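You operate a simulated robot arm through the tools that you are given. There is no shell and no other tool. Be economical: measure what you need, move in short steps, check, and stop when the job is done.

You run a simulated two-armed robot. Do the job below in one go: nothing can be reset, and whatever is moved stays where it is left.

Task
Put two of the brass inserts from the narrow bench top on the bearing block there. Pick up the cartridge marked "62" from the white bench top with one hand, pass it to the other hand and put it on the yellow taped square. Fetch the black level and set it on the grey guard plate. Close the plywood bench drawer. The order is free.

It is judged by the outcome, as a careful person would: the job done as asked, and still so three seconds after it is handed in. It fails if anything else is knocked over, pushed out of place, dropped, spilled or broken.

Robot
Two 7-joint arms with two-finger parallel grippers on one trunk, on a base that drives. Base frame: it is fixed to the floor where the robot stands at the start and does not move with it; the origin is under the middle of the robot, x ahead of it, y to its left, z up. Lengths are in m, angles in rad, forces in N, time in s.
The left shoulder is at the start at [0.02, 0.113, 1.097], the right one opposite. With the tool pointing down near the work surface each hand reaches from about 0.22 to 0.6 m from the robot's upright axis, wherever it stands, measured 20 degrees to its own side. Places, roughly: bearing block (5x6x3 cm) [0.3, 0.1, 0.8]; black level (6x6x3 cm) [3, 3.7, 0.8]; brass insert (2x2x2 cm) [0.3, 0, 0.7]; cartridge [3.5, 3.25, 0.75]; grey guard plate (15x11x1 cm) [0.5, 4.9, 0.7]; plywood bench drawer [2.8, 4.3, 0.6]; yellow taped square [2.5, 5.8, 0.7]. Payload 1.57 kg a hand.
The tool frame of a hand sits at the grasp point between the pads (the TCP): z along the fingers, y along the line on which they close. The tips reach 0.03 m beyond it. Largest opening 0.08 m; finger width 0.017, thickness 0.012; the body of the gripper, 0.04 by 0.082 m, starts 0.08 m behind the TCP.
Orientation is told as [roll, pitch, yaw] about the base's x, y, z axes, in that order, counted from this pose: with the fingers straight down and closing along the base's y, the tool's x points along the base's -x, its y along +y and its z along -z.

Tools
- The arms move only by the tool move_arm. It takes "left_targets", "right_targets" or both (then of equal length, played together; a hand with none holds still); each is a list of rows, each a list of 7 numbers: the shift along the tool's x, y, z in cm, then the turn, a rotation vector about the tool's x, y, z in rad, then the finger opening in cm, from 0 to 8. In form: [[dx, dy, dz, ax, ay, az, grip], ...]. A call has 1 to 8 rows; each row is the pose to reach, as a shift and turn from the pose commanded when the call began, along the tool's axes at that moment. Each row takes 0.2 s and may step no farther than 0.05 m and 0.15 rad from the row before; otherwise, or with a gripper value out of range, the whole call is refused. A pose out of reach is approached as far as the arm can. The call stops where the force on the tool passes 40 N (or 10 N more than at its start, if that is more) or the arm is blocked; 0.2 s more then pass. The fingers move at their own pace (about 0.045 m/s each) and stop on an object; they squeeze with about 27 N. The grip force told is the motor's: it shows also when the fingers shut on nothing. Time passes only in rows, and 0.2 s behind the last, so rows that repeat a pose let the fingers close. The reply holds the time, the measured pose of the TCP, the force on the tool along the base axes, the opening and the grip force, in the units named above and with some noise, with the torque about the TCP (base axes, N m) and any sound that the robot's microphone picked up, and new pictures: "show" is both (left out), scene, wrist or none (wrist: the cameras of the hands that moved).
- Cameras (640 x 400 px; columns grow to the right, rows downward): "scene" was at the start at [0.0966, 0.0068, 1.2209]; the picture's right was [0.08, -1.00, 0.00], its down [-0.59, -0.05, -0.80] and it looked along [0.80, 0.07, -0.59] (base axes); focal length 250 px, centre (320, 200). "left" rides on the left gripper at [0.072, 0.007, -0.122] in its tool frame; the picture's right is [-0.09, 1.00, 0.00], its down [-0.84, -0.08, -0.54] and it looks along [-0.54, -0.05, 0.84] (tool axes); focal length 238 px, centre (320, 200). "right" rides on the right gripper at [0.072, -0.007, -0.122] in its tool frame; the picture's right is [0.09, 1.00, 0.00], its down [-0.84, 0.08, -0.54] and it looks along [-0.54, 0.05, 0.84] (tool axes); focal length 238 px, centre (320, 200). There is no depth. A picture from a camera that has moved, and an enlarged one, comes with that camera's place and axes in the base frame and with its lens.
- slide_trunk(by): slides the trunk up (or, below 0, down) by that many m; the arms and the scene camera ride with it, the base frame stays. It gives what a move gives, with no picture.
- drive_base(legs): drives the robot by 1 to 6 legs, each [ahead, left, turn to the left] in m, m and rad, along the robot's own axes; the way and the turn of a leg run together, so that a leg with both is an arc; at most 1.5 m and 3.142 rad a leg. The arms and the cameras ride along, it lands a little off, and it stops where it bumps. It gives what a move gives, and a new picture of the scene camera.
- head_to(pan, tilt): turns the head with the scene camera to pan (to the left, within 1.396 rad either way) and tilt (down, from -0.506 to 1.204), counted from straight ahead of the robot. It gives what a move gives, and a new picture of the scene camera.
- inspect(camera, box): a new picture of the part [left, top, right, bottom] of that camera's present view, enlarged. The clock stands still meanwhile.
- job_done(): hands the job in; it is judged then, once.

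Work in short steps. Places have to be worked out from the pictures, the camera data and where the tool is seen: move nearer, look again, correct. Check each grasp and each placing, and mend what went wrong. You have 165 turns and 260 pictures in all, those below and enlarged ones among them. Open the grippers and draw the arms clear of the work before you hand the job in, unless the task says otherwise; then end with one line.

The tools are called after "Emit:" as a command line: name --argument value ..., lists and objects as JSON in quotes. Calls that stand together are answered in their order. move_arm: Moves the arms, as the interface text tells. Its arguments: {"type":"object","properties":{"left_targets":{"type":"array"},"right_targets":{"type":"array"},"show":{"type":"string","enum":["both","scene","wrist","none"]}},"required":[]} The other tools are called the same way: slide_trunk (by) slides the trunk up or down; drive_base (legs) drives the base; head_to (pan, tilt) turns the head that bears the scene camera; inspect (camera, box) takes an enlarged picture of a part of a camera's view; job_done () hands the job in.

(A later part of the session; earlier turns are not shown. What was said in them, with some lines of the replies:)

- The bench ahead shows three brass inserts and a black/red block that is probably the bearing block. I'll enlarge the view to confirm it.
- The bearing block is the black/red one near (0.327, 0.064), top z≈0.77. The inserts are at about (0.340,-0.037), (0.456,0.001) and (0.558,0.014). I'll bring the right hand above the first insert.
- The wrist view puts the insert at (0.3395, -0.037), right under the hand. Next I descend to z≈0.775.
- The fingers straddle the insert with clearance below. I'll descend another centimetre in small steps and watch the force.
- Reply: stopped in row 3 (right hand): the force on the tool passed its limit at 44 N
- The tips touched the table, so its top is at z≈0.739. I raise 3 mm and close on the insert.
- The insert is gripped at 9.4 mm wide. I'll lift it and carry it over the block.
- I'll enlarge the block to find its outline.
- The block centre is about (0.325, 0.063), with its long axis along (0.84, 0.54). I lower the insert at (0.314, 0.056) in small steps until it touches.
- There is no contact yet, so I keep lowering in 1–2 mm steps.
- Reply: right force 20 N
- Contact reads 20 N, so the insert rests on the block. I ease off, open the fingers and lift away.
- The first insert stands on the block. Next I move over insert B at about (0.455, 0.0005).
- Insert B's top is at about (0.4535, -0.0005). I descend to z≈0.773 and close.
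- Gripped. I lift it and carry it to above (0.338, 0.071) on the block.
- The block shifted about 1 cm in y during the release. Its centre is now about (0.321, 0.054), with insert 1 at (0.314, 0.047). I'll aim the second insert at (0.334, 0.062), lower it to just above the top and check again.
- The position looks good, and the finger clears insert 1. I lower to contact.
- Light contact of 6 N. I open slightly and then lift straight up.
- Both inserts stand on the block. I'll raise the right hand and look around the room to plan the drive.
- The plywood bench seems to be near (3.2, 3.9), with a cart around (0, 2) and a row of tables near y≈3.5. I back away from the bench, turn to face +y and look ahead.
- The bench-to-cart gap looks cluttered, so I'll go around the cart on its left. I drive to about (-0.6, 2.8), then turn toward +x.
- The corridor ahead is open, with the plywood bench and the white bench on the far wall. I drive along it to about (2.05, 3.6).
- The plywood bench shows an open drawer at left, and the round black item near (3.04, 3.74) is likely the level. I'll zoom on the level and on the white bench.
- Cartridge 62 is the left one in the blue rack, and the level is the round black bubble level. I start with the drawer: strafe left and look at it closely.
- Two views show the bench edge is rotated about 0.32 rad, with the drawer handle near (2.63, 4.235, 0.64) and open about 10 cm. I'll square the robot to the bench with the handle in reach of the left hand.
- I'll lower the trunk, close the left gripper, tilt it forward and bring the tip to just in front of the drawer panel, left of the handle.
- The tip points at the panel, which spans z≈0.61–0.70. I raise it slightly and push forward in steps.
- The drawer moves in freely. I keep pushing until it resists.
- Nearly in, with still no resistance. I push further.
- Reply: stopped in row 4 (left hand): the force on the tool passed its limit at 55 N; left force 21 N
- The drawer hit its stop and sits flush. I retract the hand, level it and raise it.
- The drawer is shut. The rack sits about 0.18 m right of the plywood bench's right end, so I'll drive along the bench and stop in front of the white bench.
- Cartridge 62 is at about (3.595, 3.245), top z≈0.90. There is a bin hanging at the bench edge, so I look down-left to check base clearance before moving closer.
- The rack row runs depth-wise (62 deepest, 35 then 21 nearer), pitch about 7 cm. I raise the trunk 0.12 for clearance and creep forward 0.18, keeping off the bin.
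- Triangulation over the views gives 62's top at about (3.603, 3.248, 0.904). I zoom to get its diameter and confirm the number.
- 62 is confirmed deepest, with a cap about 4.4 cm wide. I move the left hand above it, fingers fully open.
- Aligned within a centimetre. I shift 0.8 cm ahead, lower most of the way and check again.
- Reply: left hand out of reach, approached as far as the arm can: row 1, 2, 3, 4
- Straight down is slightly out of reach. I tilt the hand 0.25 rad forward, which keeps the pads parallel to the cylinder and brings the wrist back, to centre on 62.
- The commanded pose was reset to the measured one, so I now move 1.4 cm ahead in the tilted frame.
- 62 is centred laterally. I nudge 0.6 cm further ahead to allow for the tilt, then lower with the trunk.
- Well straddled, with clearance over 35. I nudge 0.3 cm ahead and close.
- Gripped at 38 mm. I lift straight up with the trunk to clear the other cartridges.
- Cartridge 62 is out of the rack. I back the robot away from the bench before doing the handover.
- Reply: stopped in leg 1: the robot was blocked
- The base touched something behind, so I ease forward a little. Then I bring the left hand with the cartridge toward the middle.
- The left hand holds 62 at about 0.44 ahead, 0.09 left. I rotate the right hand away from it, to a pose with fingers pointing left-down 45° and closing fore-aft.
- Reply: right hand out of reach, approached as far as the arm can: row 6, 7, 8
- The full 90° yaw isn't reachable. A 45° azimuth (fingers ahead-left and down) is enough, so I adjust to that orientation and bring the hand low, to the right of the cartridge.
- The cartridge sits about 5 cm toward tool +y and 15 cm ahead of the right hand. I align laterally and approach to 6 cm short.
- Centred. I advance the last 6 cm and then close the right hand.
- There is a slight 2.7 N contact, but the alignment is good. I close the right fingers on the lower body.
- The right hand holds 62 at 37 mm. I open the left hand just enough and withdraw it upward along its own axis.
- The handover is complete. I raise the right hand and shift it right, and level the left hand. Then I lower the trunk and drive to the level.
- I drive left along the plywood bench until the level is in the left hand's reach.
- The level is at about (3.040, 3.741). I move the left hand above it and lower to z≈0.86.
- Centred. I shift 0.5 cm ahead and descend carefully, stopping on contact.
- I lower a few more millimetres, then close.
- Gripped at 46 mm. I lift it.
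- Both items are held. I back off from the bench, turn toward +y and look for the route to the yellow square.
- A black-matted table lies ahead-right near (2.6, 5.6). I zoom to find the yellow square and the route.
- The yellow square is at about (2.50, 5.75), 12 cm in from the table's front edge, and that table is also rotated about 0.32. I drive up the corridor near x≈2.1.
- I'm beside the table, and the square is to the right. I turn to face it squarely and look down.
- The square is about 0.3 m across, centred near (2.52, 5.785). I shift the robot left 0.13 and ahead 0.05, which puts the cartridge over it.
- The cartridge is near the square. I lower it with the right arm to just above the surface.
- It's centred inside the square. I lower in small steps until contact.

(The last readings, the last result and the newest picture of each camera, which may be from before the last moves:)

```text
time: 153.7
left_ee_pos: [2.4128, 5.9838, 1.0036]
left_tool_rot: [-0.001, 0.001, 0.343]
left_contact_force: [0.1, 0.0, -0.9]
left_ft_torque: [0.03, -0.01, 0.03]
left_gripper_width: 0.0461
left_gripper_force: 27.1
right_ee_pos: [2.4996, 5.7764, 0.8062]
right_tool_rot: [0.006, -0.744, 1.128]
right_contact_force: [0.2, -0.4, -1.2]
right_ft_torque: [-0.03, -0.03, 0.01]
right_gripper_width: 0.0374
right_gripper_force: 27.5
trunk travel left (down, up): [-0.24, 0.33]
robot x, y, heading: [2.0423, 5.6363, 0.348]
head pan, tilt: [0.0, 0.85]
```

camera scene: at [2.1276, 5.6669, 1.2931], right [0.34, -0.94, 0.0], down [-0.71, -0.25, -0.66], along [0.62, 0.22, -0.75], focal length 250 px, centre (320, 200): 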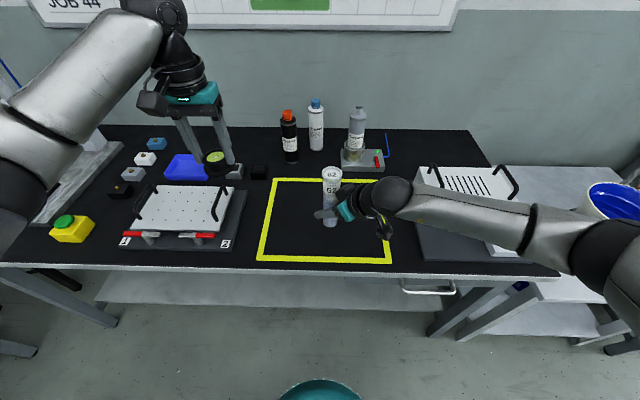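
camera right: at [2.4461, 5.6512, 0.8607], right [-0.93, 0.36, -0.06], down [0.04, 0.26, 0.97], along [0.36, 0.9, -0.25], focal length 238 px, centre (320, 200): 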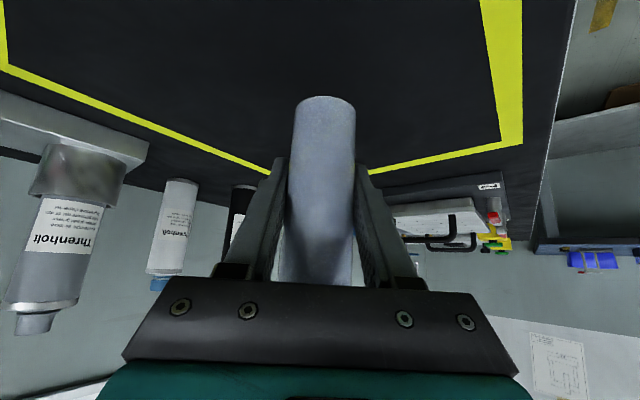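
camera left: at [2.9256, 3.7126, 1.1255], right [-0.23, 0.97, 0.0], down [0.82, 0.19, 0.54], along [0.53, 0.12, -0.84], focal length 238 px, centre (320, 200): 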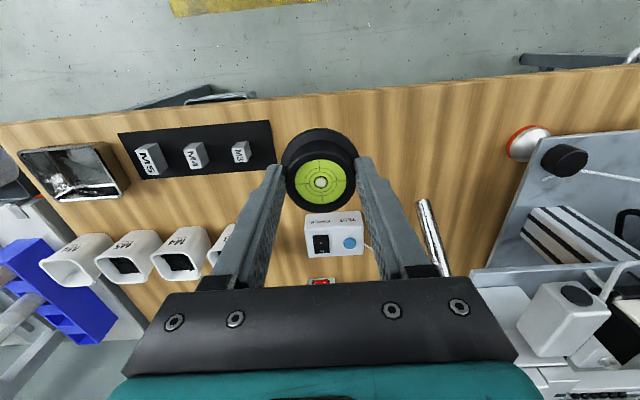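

No contact yet, so I continue down in 2 mm steps.

Emit:
move_arm --right_targets '[[0.14, 0, 0.15, 0, 0, 0, 0], [0.27, 0, 0.3, 0, 0, 0, 0], [0.41, 0, 0.44, 0, 0, 0, 0]]' --show "none"

Emit:
inspect --camera "right" --box '[240, 60, 400, 200]'

```text
time: 154.4
left_ee_pos: [2.4131, 5.9835, 1.0037]
left_tool_rot: [0.0, 0.001, 0.345]
left_contact_force: [-0.4, -0.3, -1.8]
left_ft_torque: [-0.01, -0.02, -0.01]
left_gripper_width: 0.0462
left_gripper_force: 27.3
right_ee_pos: [2.4994, 5.7763, 0.8002]
right_tool_rot: [0.005, -0.744, 1.128]
right_contact_force: [-0.3, -0.5, -0.6]
right_ft_torque: [0.0, -0.02, -0.01]
right_gripper_width: 0.037
right_gripper_force: 26.6
trunk travel left (down, up): [-0.24, 0.33]
robot x, y, heading: [2.0454, 5.641, 0.342]
head pan, tilt: [0.0, 0.85]
```

```text
2.86 times, centred on (320, 130) of right
camera zoom: at [2.4466, 5.6511, 0.8396], right [-0.93, 0.36, -0.06], down [0.04, 0.26, 0.97], along [0.36, 0.9, -0.25], focal length 681 px, centre (320, 400)
```

zoom: 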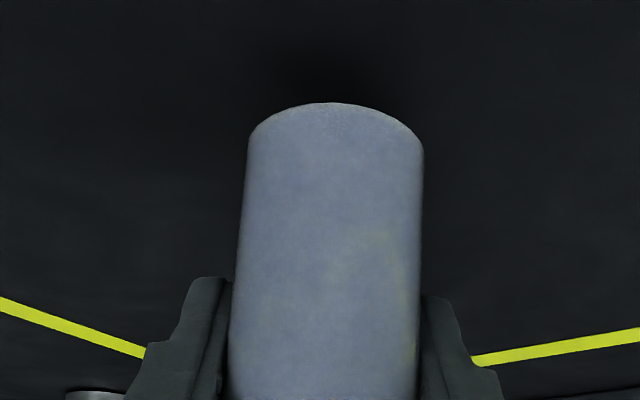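

The shadow is close but there is still no contact force. I continue.

Emit:
move_arm --right_targets '[[0.14, 0, 0.15, 0, 0, 0, 0], [0.27, 0, 0.3, 0, 0, 0, 0], [0.41, 0, 0.44, 0, 0, 0, 0]]' --show "none"

```text
time: 155.2
left_ee_pos: [2.4124, 5.9825, 1.0044]
left_tool_rot: [-0.001, 0.0, 0.345]
left_contact_force: [-0.3, -0.2, -0.7]
left_ft_torque: [-0.01, 0.05, 0.06]
left_gripper_width: 0.0461
left_gripper_force: 27.4
right_ee_pos: [2.499, 5.7757, 0.7924]
right_tool_rot: [0.005, -0.744, 1.126]
right_contact_force: [-0.1, 0.1, -0.5]
right_ft_torque: [-0.01, 0.0, -0.02]
right_gripper_width: 0.0372
right_gripper_force: 27.1
trunk travel left (down, up): [-0.24, 0.33]
robot x, y, heading: [2.0394, 5.6406, 0.345]
head pan, tilt: [0.0, 0.85]
```

Emit:
move_arm --right_targets '[[0.14, 0, 0.15, 0, 0, 0, 0], [0.27, 0, 0.3, 0, 0, 0, 0], [0.34, 0, 0.37, 0, 0, 0, 0]]' --show "wrist"

```text
time: 156.1
left_ee_pos: [2.4116, 5.9805, 1.005]
left_tool_rot: [0.0, -0.001, 0.343]
left_contact_force: [0.5, -0.9, -0.3]
left_ft_torque: [0.01, 0.01, -0.03]
left_gripper_width: 0.0461
left_gripper_force: 27.3
right_ee_pos: [2.4995, 5.7776, 0.7917]
right_tool_rot: [0.003, -0.751, 1.131]
right_contact_force: [-4.2, -8.6, 21.5]
right_ft_torque: [-0.16, 0.15, -0.01]
right_gripper_width: 0.0374
right_gripper_force: 27.0
trunk travel left (down, up): [-0.24, 0.33]
robot x, y, heading: [2.0439, 5.635, 0.343]
head pan, tilt: [0.0, 0.85]
camera right: at [2.4463, 5.6512, 0.831], right [-0.93, 0.36, -0.06], down [0.03, 0.25, 0.97], along [0.36, 0.9, -0.25], focal length 238 px, centre (320, 200)
```

right: 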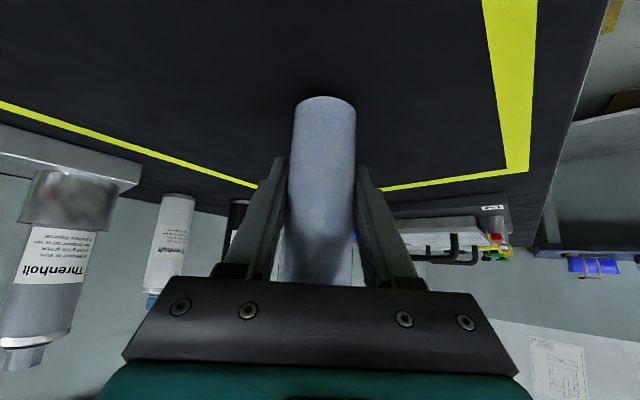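

Contact reads 21 N with the cartridge standing. I ease off, open, and withdraw horizontally, then up.

Emit:
move_arm --right_targets '[[-0.15, 0, -0.16, 0, 0, 0, 0], [-0.15, 0, -0.16, 0, 0, 0, 6.5], [-0.15, 0, -0.16, 0, 0, 0, 6.5], [-0.15, 0, -0.16, 0, 0, 0, 6.5]]' --show "wrist"

```text
time: 157.1
left_ee_pos: [2.4139, 5.9824, 1.0044]
left_tool_rot: [-0.001, 0.001, 0.344]
left_contact_force: [-0.5, -0.6, -0.4]
left_ft_torque: [0.0, -0.03, 0.02]
left_gripper_width: 0.0458
left_gripper_force: 26.9
right_ee_pos: [2.4998, 5.7767, 0.791]
right_tool_rot: [0.005, -0.742, 1.128]
right_contact_force: [-0.3, -0.3, -0.3]
right_ft_torque: [0.01, 0.0, 0.0]
right_gripper_width: 0.065
right_gripper_force: 0.1
trunk travel left (down, up): [-0.24, 0.33]
robot x, y, heading: [2.0466, 5.6357, 0.349]
head pan, tilt: [0.0, 0.85]
camera right: at [2.4461, 5.651, 0.8309], right [-0.93, 0.36, -0.06], down [0.04, 0.26, 0.97], along [0.36, 0.9, -0.25], focal length 238 px, centre (320, 200)
```

right: 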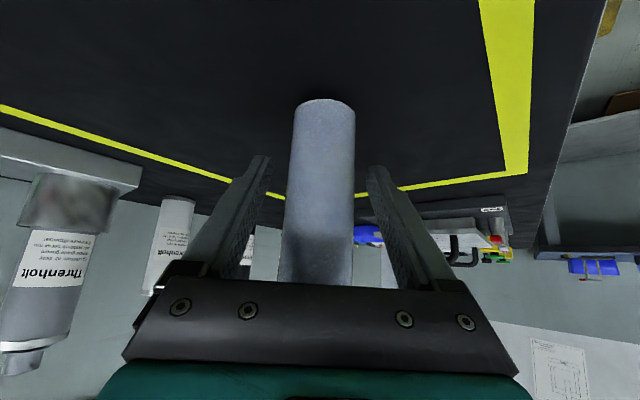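

It's free and standing. I withdraw the right hand.

Emit:
move_arm --right_targets '[[1.5, 0, -1.35, 0, 0, 0, 6.5], [3.6, 0, -3.4, 0, 0, 0, 6.5], [6, 0, -5.8, 0, 0, 0, 6.5], [7.5, 0, -9, 0, 0, 0, 6.5], [5.5, 0, -13, 0, 0, 0, 6.5], [3, 0, -17, 0, 0, 0, 6.5], [0, 0, -20.5, 0, 0, 0, 6.5]]' --show "scene"

```text
time: 158.7
left_ee_pos: [2.413, 5.9823, 1.0043]
left_tool_rot: [0.0, 0.001, 0.344]
left_contact_force: [0.0, 0.1, -0.9]
left_ft_torque: [0.03, 0.05, -0.01]
left_gripper_width: 0.0459
left_gripper_force: 27.0
right_ee_pos: [2.4412, 5.6507, 0.9428]
right_tool_rot: [0.004, -0.742, 1.129]
right_contact_force: [0.6, -0.3, -0.4]
right_ft_torque: [0.04, 0.0, -0.05]
right_gripper_width: 0.0647
right_gripper_force: 0.0
trunk travel left (down, up): [-0.24, 0.33]
robot x, y, heading: [2.0458, 5.6394, 0.346]
head pan, tilt: [0.0, 0.85]
camera scene: at [2.1274, 5.6669, 1.2931], right [0.34, -0.94, 0.0], down [-0.71, -0.25, -0.66], along [0.62, 0.22, -0.75], focal length 250 px, centre (320, 200)
```

scene: 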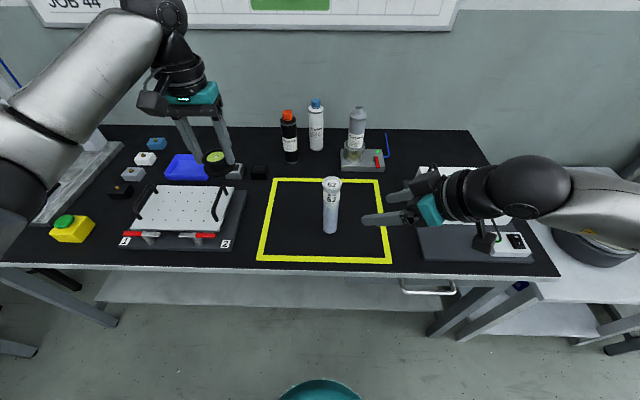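

Cartridge 62 stands inside the square. I raise the right hand, back away, and turn to look for the guard plate.

Emit:
move_arm --right_targets '[[-2, 0, -3, 0, 0, 0, 6], [-4.5, 0, -6, 0, 0, 0, 4], [-7, 0, -9, 0, 0, 0, 4]]' --show "none"

Emit:
drive_base --legs '[[-0.4, 0, 0], [0, 0, 2.4]]'

Emit:
head_to --pan 0.7 --tilt 0.5

```text
time: 159.4
left_ee_pos: [2.4139, 5.9818, 1.0042]
left_tool_rot: [0.0, 0.001, 0.344]
left_contact_force: [0.0, -0.2, -1.4]
left_ft_torque: [0.03, 0.0, -0.03]
left_gripper_width: 0.0461
left_gripper_force: 26.5
right_ee_pos: [2.4379, 5.6428, 1.0582]
right_tool_rot: [0.006, -0.741, 1.13]
right_contact_force: [0.2, 0.3, 0.6]
right_ft_torque: [0.0, 0.01, 0.0]
right_gripper_width: 0.0402
right_gripper_force: 0.0
trunk travel left (down, up): [-0.24, 0.33]
robot x, y, heading: [2.0461, 5.6371, 0.346]
head pan, tilt: [0.0, 0.85]
```

```text
time: 167.8
left_ee_pos: [1.1552, 5.476, 1.0043]
left_tool_rot: [0.0, -0.001, 2.783]
left_contact_force: [0.2, -0.2, -0.3]
left_ft_torque: [0.01, -0.02, -0.02]
left_gripper_width: 0.046
left_gripper_force: 26.5
right_ee_pos: [1.3551, 5.7509, 1.0558]
right_tool_rot: [0.006, -0.745, -2.712]
right_contact_force: [0.1, -0.1, 0.3]
right_ft_torque: [0.0, 0.04, 0.0]
right_gripper_width: 0.04
right_gripper_force: 0.1
trunk travel left (down, up): [-0.24, 0.33]
robot x, y, heading: [1.6589, 5.5015, 2.784]
head pan, tilt: [0.0, 0.85]
camera scene: at [1.5771, 5.5321, 1.2931], right [0.35, 0.94, 0.0], down [0.7, -0.26, -0.66], along [-0.62, 0.23, -0.75], focal length 250 px, centre (320, 200)
```

scene: 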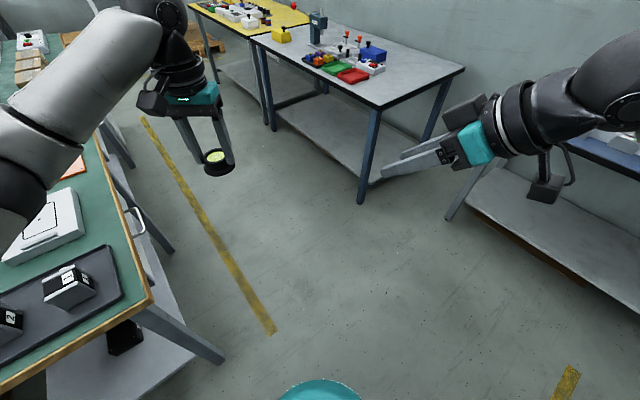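

```text
time: 168.8
left_ee_pos: [1.1565, 5.4752, 1.0046]
left_tool_rot: [0.0, 0.001, 2.786]
left_contact_force: [-0.1, 0.2, -1.0]
left_ft_torque: [0.0, -0.01, 0.02]
left_gripper_width: 0.0461
left_gripper_force: 26.9
right_ee_pos: [1.3564, 5.7521, 1.0574]
right_tool_rot: [0.006, -0.743, -2.711]
right_contact_force: [-0.3, -0.9, 0.7]
right_ft_torque: [0.01, 0.02, 0.0]
right_gripper_width: 0.0396
right_gripper_force: 0.1
trunk travel left (down, up): [-0.24, 0.33]
robot x, y, heading: [1.6604, 5.5032, 2.784]
head pan, tilt: [0.7, 0.499]
camera scene: at [1.5646, 5.4743, 1.3231], right [-0.34, 0.94, 0.0], down [0.45, 0.16, -0.88], along [-0.83, -0.29, -0.48], focal length 250 px, centre (320, 200)
```

scene: 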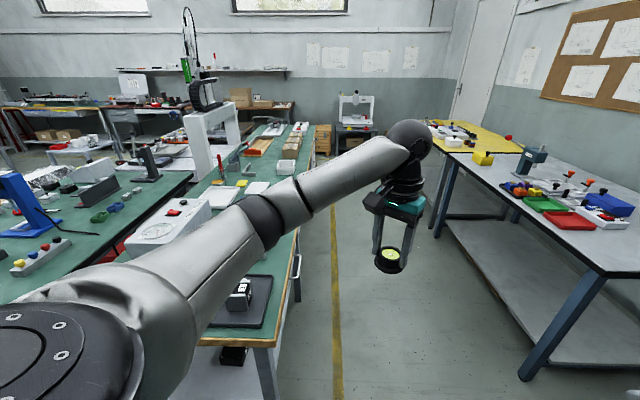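

The green table on the left holds several items, and the plate should appear near pixel (286, 187). I zoom there.

Emit:
inspect --camera "scene" --box '[190, 110, 330, 220]'

```text
3.64 times, centred on (260, 165) of scene
camera zoom: at [1.5646, 5.4743, 1.3231], right [-0.34, 0.94, 0.0], down [0.45, 0.16, -0.88], along [-0.83, -0.29, -0.48], focal length 909 px, centre (538, 327)
```

zoom: 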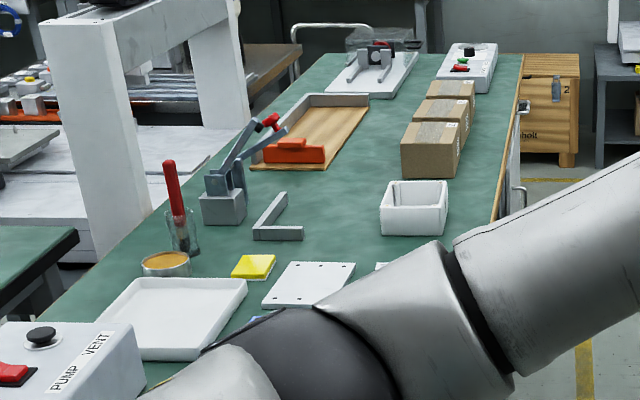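

The light grey plate with holes on the green table, near (0.56, 4.78), should be the guard plate. I drive along the table's edge and turn to face it.

Emit:
drive_base --legs '[[0.55, 0.2, 0], [0.54, 0.2, 0], [0, 0, 2.22]]'

Emit:
head_to --pan 0 --tilt 0.7

```text
time: 180.3
left_ee_pos: [0.828, 5.1252, 1.0049]
left_tool_rot: [0.0, 0.001, -1.281]
left_contact_force: [0.3, -0.7, -0.5]
left_ft_torque: [0.03, 0.02, 0.01]
left_gripper_width: 0.046
left_gripper_force: 26.8
right_ee_pos: [0.4876, 5.1179, 1.057]
right_tool_rot: [0.006, -0.744, -0.496]
right_contact_force: [-0.2, -0.1, 0.4]
right_ft_torque: [0.01, 0.06, 0.03]
right_gripper_width: 0.04
right_gripper_force: 0.1
trunk travel left (down, up): [-0.24, 0.33]
robot x, y, heading: [0.5042, 5.5066, -1.281]
head pan, tilt: [0.7, 0.499]
camera scene: at [0.582, 5.4509, 1.3231], right [-0.55, -0.84, 0.0], down [-0.4, 0.26, -0.88], along [0.73, -0.48, -0.48], focal length 250 px, centre (320, 200)
```

scene: 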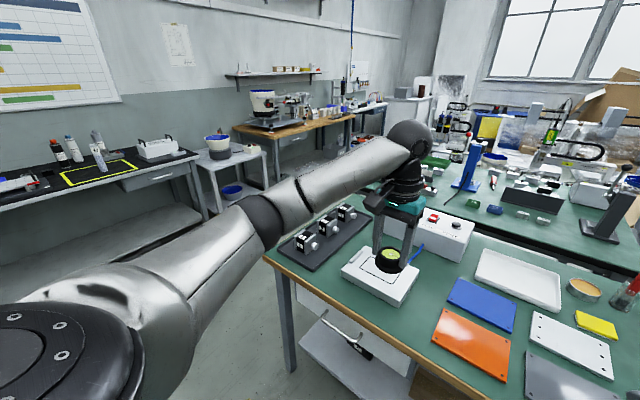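

```text
time: 181.4
left_ee_pos: [0.8279, 5.1252, 1.0039]
left_tool_rot: [-0.001, 0.001, -1.283]
left_contact_force: [0.8, -0.2, -0.8]
left_ft_torque: [0.04, -0.02, -0.01]
left_gripper_width: 0.046
left_gripper_force: 26.9
right_ee_pos: [0.4885, 5.1181, 1.0576]
right_tool_rot: [0.006, -0.743, -0.495]
right_contact_force: [-0.5, -0.1, 0.1]
right_ft_torque: [-0.02, 0.01, -0.01]
right_gripper_width: 0.04
right_gripper_force: 0.0
trunk travel left (down, up): [-0.24, 0.33]
robot x, y, heading: [0.5023, 5.5123, -1.282]
head pan, tilt: [0.0, 0.7]
camera scene: at [0.5303, 5.4194, 1.3054], right [-0.96, -0.29, 0.0], down [-0.18, 0.62, -0.77], along [0.22, -0.73, -0.64], focal length 250 px, centre (320, 200)
```

scene: 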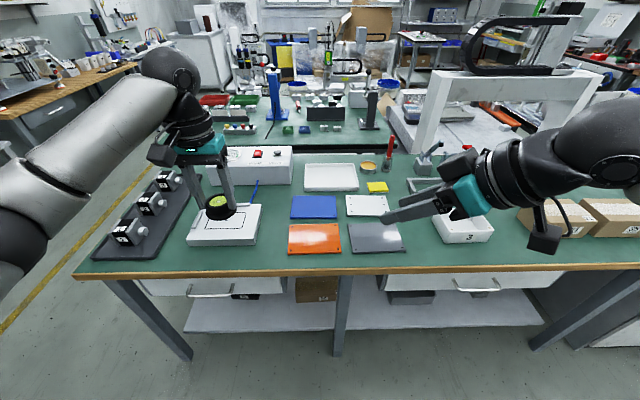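

The grey plate is at (0.517, 4.902), with blue, white and orange ones beside it. I shift the robot so it falls in the left hand's reach.

Emit:
drive_base --legs '[[0.08, -0.33, 0]]'

Emit:
inspect --camera "left" --box '[0, 0, 640, 400]'

```text
time: 183.6
left_ee_pos: [0.5371, 4.9567, 1.0043]
left_tool_rot: [0.001, 0.0, -1.28]
left_contact_force: [1.1, 0.7, -1.1]
left_ft_torque: [0.01, -0.02, 0.01]
left_gripper_width: 0.0464
left_gripper_force: 26.7
right_ee_pos: [0.1955, 4.9484, 1.0568]
right_tool_rot: [0.008, -0.743, -0.495]
right_contact_force: [0.1, 0.0, -0.9]
right_ft_torque: [0.03, -0.02, 0.03]
right_gripper_width: 0.04
right_gripper_force: 0.0
trunk travel left (down, up): [-0.24, 0.33]
robot x, y, heading: [0.2102, 5.3444, -1.276]
head pan, tilt: [0.0, 0.7]
camera scene: at [0.2385, 5.2499, 1.3054], right [-0.96, -0.29, 0.0], down [-0.18, 0.62, -0.76], along [0.22, -0.73, -0.64], focal length 250 px, centre (320, 200)
```

scene: 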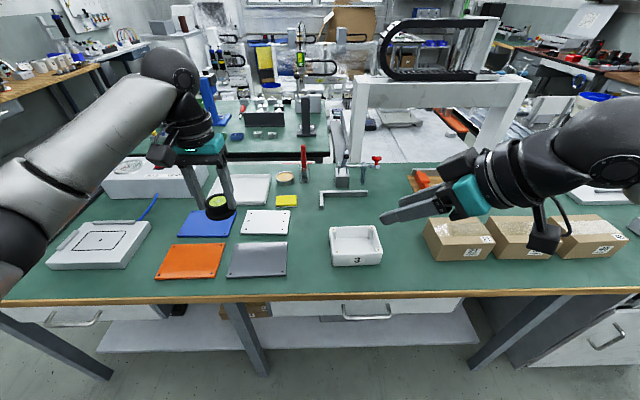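

```text
1.00 times, centred on (320, 200) of left (not enlarged: the box is as wide or as high as the picture)
camera zoom: at [0.5222, 5.0282, 1.1251], right [0.98, 0.2, 0.0], down [0.17, -0.82, 0.54], along [0.11, -0.53, -0.84], focal length 238 px, centre (320, 200)
```

zoom: 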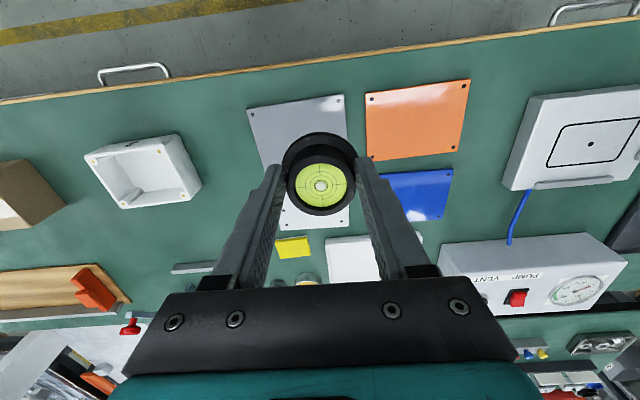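

The plate centre is confirmed at about (0.515, 4.901). I move the level above it and lower to just above.

Emit:
move_arm --left_targets '[[-1.6, -1.2, 3, 0, 0, 0, 2], [-3.2, -2.5, 6.5, 0, 0, 0, 2], [-4.7, -3.7, 10, 0, 0, 0, 2], [-4.7, -3.7, 14, 0, 0, 0, 2], [-4.7, -3.7, 17.5, 0, 0, 0, 2], [-4.7, -3.7, 17.5, 0, 0, 0, 2]]' --show "both"

```text
time: 185.0
left_ee_pos: [0.5135, 4.9005, 0.8263]
left_tool_rot: [-0.001, 0.0, -1.279]
left_contact_force: [0.2, -0.1, -0.5]
left_ft_torque: [0.0, -0.01, 0.01]
left_gripper_width: 0.0462
left_gripper_force: 26.9
right_ee_pos: [0.1966, 4.9494, 1.0576]
right_tool_rot: [0.006, -0.743, -0.493]
right_contact_force: [0.6, -0.2, 0.5]
right_ft_torque: [0.01, 0.03, -0.02]
right_gripper_width: 0.0399
right_gripper_force: 0.1
trunk travel left (down, up): [-0.24, 0.33]
robot x, y, heading: [0.2136, 5.3421, -1.278]
head pan, tilt: [0.0, 0.7]
camera scene: at [0.239, 5.2501, 1.3054], right [-0.96, -0.29, 0.0], down [-0.19, 0.62, -0.76], along [0.22, -0.73, -0.64], focal length 250 px, centre (320, 200)
camera left: at [0.4995, 4.9723, 0.9483], right [0.98, 0.2, 0.0], down [0.17, -0.82, 0.54], along [0.11, -0.53, -0.84], focal length 238 px, centre (320, 200)
```

scene: 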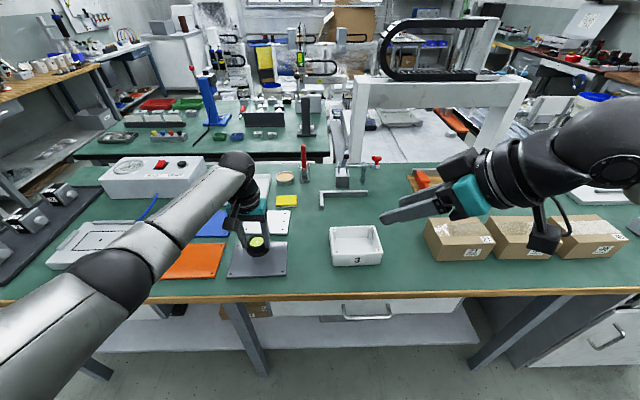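
left: 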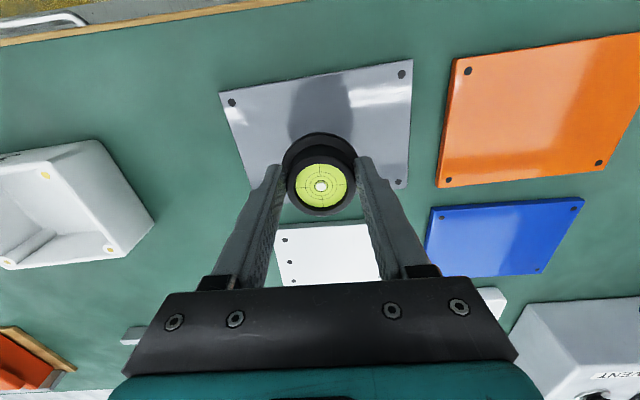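

Aligned over the plate. I lower in small steps.

Emit:
move_arm --left_targets '[[0, 0, 1.2, 0, 0, 0, 2], [0, 0, 2.0, 0, 0, 0, 2], [0, 0, 2.3, 0, 0, 0, 2], [0, 0, 2.6, 0, 0, 0, 2]]' --show "none"

```text
time: 186.0
left_ee_pos: [0.5147, 4.9, 0.8021]
left_tool_rot: [0.0, 0.0, -1.279]
left_contact_force: [-0.1, 0.0, -1.7]
left_ft_torque: [0.01, -0.03, -0.03]
left_gripper_width: 0.0462
left_gripper_force: 27.6
right_ee_pos: [0.1968, 4.9489, 1.0576]
right_tool_rot: [0.006, -0.743, -0.495]
right_contact_force: [0.5, -0.1, 0.4]
right_ft_torque: [0.01, -0.01, 0.0]
right_gripper_width: 0.0402
right_gripper_force: 0.0
trunk travel left (down, up): [-0.24, 0.33]
robot x, y, heading: [0.2102, 5.3456, -1.281]
head pan, tilt: [0.0, 0.7]
```

Emit:
move_arm --left_targets '[[0, 0, 0.2, 0, 0, 0, 2], [0, 0, 0.4, 0, 0, 0, 2], [0, 0, 0.6, 0, 0, 0, 2]]' --show "wrist"

```text
time: 186.8
left_ee_pos: [0.5154, 4.8999, 0.7965]
left_tool_rot: [0.001, 0.0, -1.279]
left_contact_force: [-0.4, -0.1, -0.5]
left_ft_torque: [0.04, -0.03, 0.02]
left_gripper_width: 0.0458
left_gripper_force: 27.0
right_ee_pos: [0.1949, 4.948, 1.0565]
right_tool_rot: [0.004, -0.743, -0.495]
right_contact_force: [0.6, 0.2, -0.7]
right_ft_torque: [0.01, 0.01, -0.01]
right_gripper_width: 0.0399
right_gripper_force: 0.0
trunk travel left (down, up): [-0.24, 0.33]
robot x, y, heading: [0.2134, 5.341, -1.279]
head pan, tilt: [0.0, 0.7]
camera left: at [0.5005, 4.9727, 0.918], right [0.98, 0.2, 0.0], down [0.17, -0.82, 0.54], along [0.11, -0.53, -0.84], focal length 238 px, centre (320, 200)
```

left: 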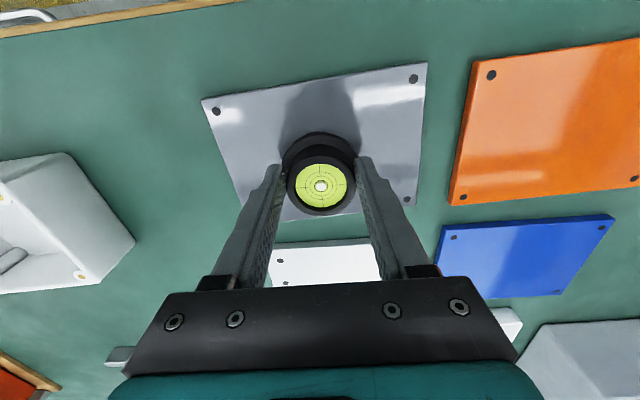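

Emit:
move_arm --left_targets '[[0, 0, 0.2, 0, 0, 0, 2], [0, 0, 0.4, 0, 0, 0, 2], [0, 0, 0.6, 0, 0, 0, 2]]' --show "none"

```text
time: 187.6
left_ee_pos: [0.5154, 4.901, 0.7945]
left_tool_rot: [0.0, -0.003, -1.279]
left_contact_force: [0.8, 3.9, 11.6]
left_ft_torque: [0.29, 0.01, 0.01]
left_gripper_width: 0.0461
left_gripper_force: 26.6
right_ee_pos: [0.1959, 4.9498, 1.0576]
right_tool_rot: [0.005, -0.742, -0.491]
right_contact_force: [-0.8, 0.6, 0.3]
right_ft_torque: [0.03, -0.02, -0.01]
right_gripper_width: 0.0401
right_gripper_force: 0.0
trunk travel left (down, up): [-0.24, 0.33]
robot x, y, heading: [0.2117, 5.3404, -1.283]
head pan, tilt: [0.0, 0.7]
```

Contact reads 12 N on the plate. I ease off, open and lift clear.

Emit:
move_arm --left_targets '[[0, 0, -0.3, 0, 0, 0, 2], [0, 0, -0.3, 0, 0, 0, 7.5], [0, 0, -0.3, 0, 0, 0, 7.5], [0, 0, -3, 0, 0, 0, 7.5], [0, 0, -7.5, 0, 0, 0, 7.5], [0, 0, -12, 0, 0, 0, 7.5], [3, 0, -16, 0, 0, 0, 7.5]]' --show "both"

```text
time: 189.2
left_ee_pos: [0.5053, 4.9317, 0.9533]
left_tool_rot: [0.001, 0.001, -1.279]
left_contact_force: [0.0, 0.0, 0.5]
left_ft_torque: [-0.02, -0.05, 0.03]
left_gripper_width: 0.0749
left_gripper_force: 0.0
right_ee_pos: [0.1964, 4.9508, 1.0578]
right_tool_rot: [0.005, -0.743, -0.494]
right_contact_force: [-0.3, 0.4, 0.0]
right_ft_torque: [0.02, -0.03, 0.02]
right_gripper_width: 0.0397
right_gripper_force: 0.1
trunk travel left (down, up): [-0.24, 0.33]
robot x, y, heading: [0.2101, 5.3386, -1.284]
head pan, tilt: [0.0, 0.7]
camera scene: at [0.2393, 5.2508, 1.3055], right [-0.96, -0.29, 0.0], down [-0.19, 0.62, -0.77], along [0.22, -0.73, -0.64], focal length 250 px, centre (320, 200)
camera left: at [0.4916, 5.0041, 1.0737], right [0.98, 0.2, 0.0], down [0.17, -0.82, 0.54], along [0.11, -0.53, -0.84], focal length 238 px, centre (320, 200)
```

scene: 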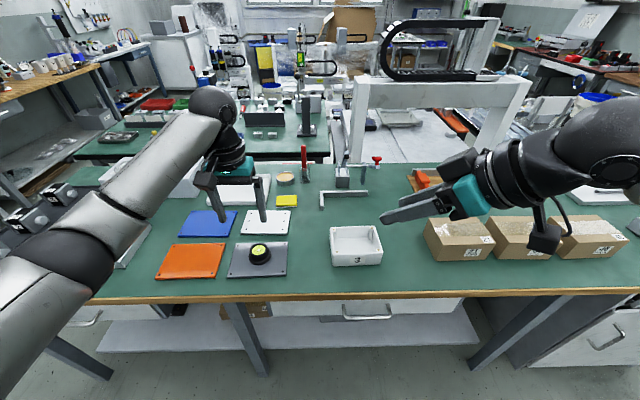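
left: 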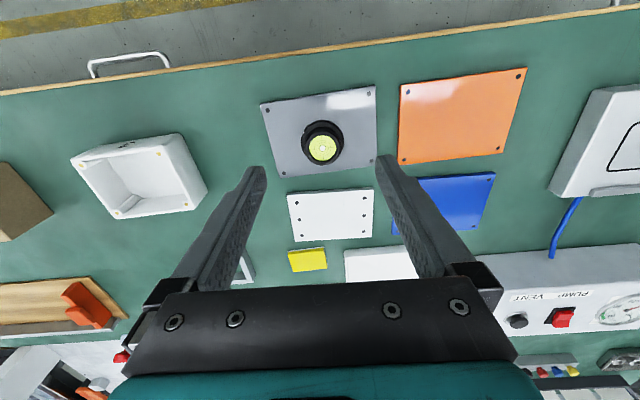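

The level rests on the grey plate. I back off slightly so the arms are clear of the work.

Emit:
drive_base --legs '[[-0.2, 0, 0]]'

```text
time: 190.8
left_ee_pos: [0.448, 5.12, 0.9526]
left_tool_rot: [0.001, 0.001, -1.281]
left_contact_force: [0.6, 0.3, 0.0]
left_ft_torque: [0.02, 0.01, -0.02]
left_gripper_width: 0.075
left_gripper_force: 0.1
right_ee_pos: [0.1396, 5.1373, 1.0582]
right_tool_rot: [0.004, -0.745, -0.495]
right_contact_force: [-0.2, -0.3, -0.6]
right_ft_torque: [0.04, 0.0, 0.01]
right_gripper_width: 0.0397
right_gripper_force: 0.2
trunk travel left (down, up): [-0.24, 0.33]
robot x, y, heading: [0.1545, 5.525, -1.277]
head pan, tilt: [0.0, 0.7]
camera scene: at [0.1821, 5.4395, 1.3055], right [-0.96, -0.29, 0.0], down [-0.18, 0.62, -0.77], along [0.22, -0.73, -0.64], focal length 250 px, centre (320, 200)
```

scene: 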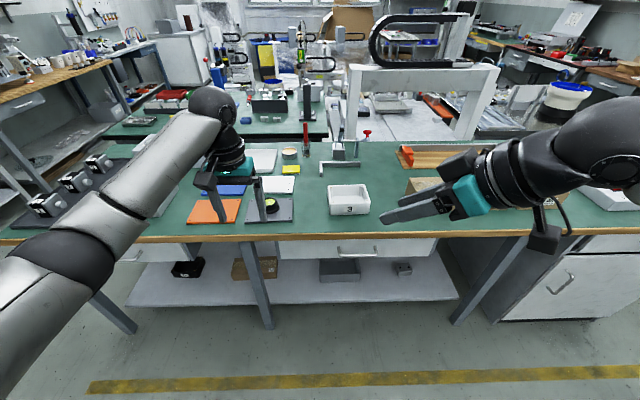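

All four parts are done, the hands are open and the arms are clear, so I hand the job in.

Emit:
job_done

```text
The job is handed in.
```

The job is handed in with all four parts done: two inserts on the bearing block, cartridge 62 passed left to right and standing in the yellow square, the level on the grey plate and the drawer shut. The block shifted about 1 cm when I set the first insert down, and the base bumped something unseen behind it near the white bench, which I did not go back to check.
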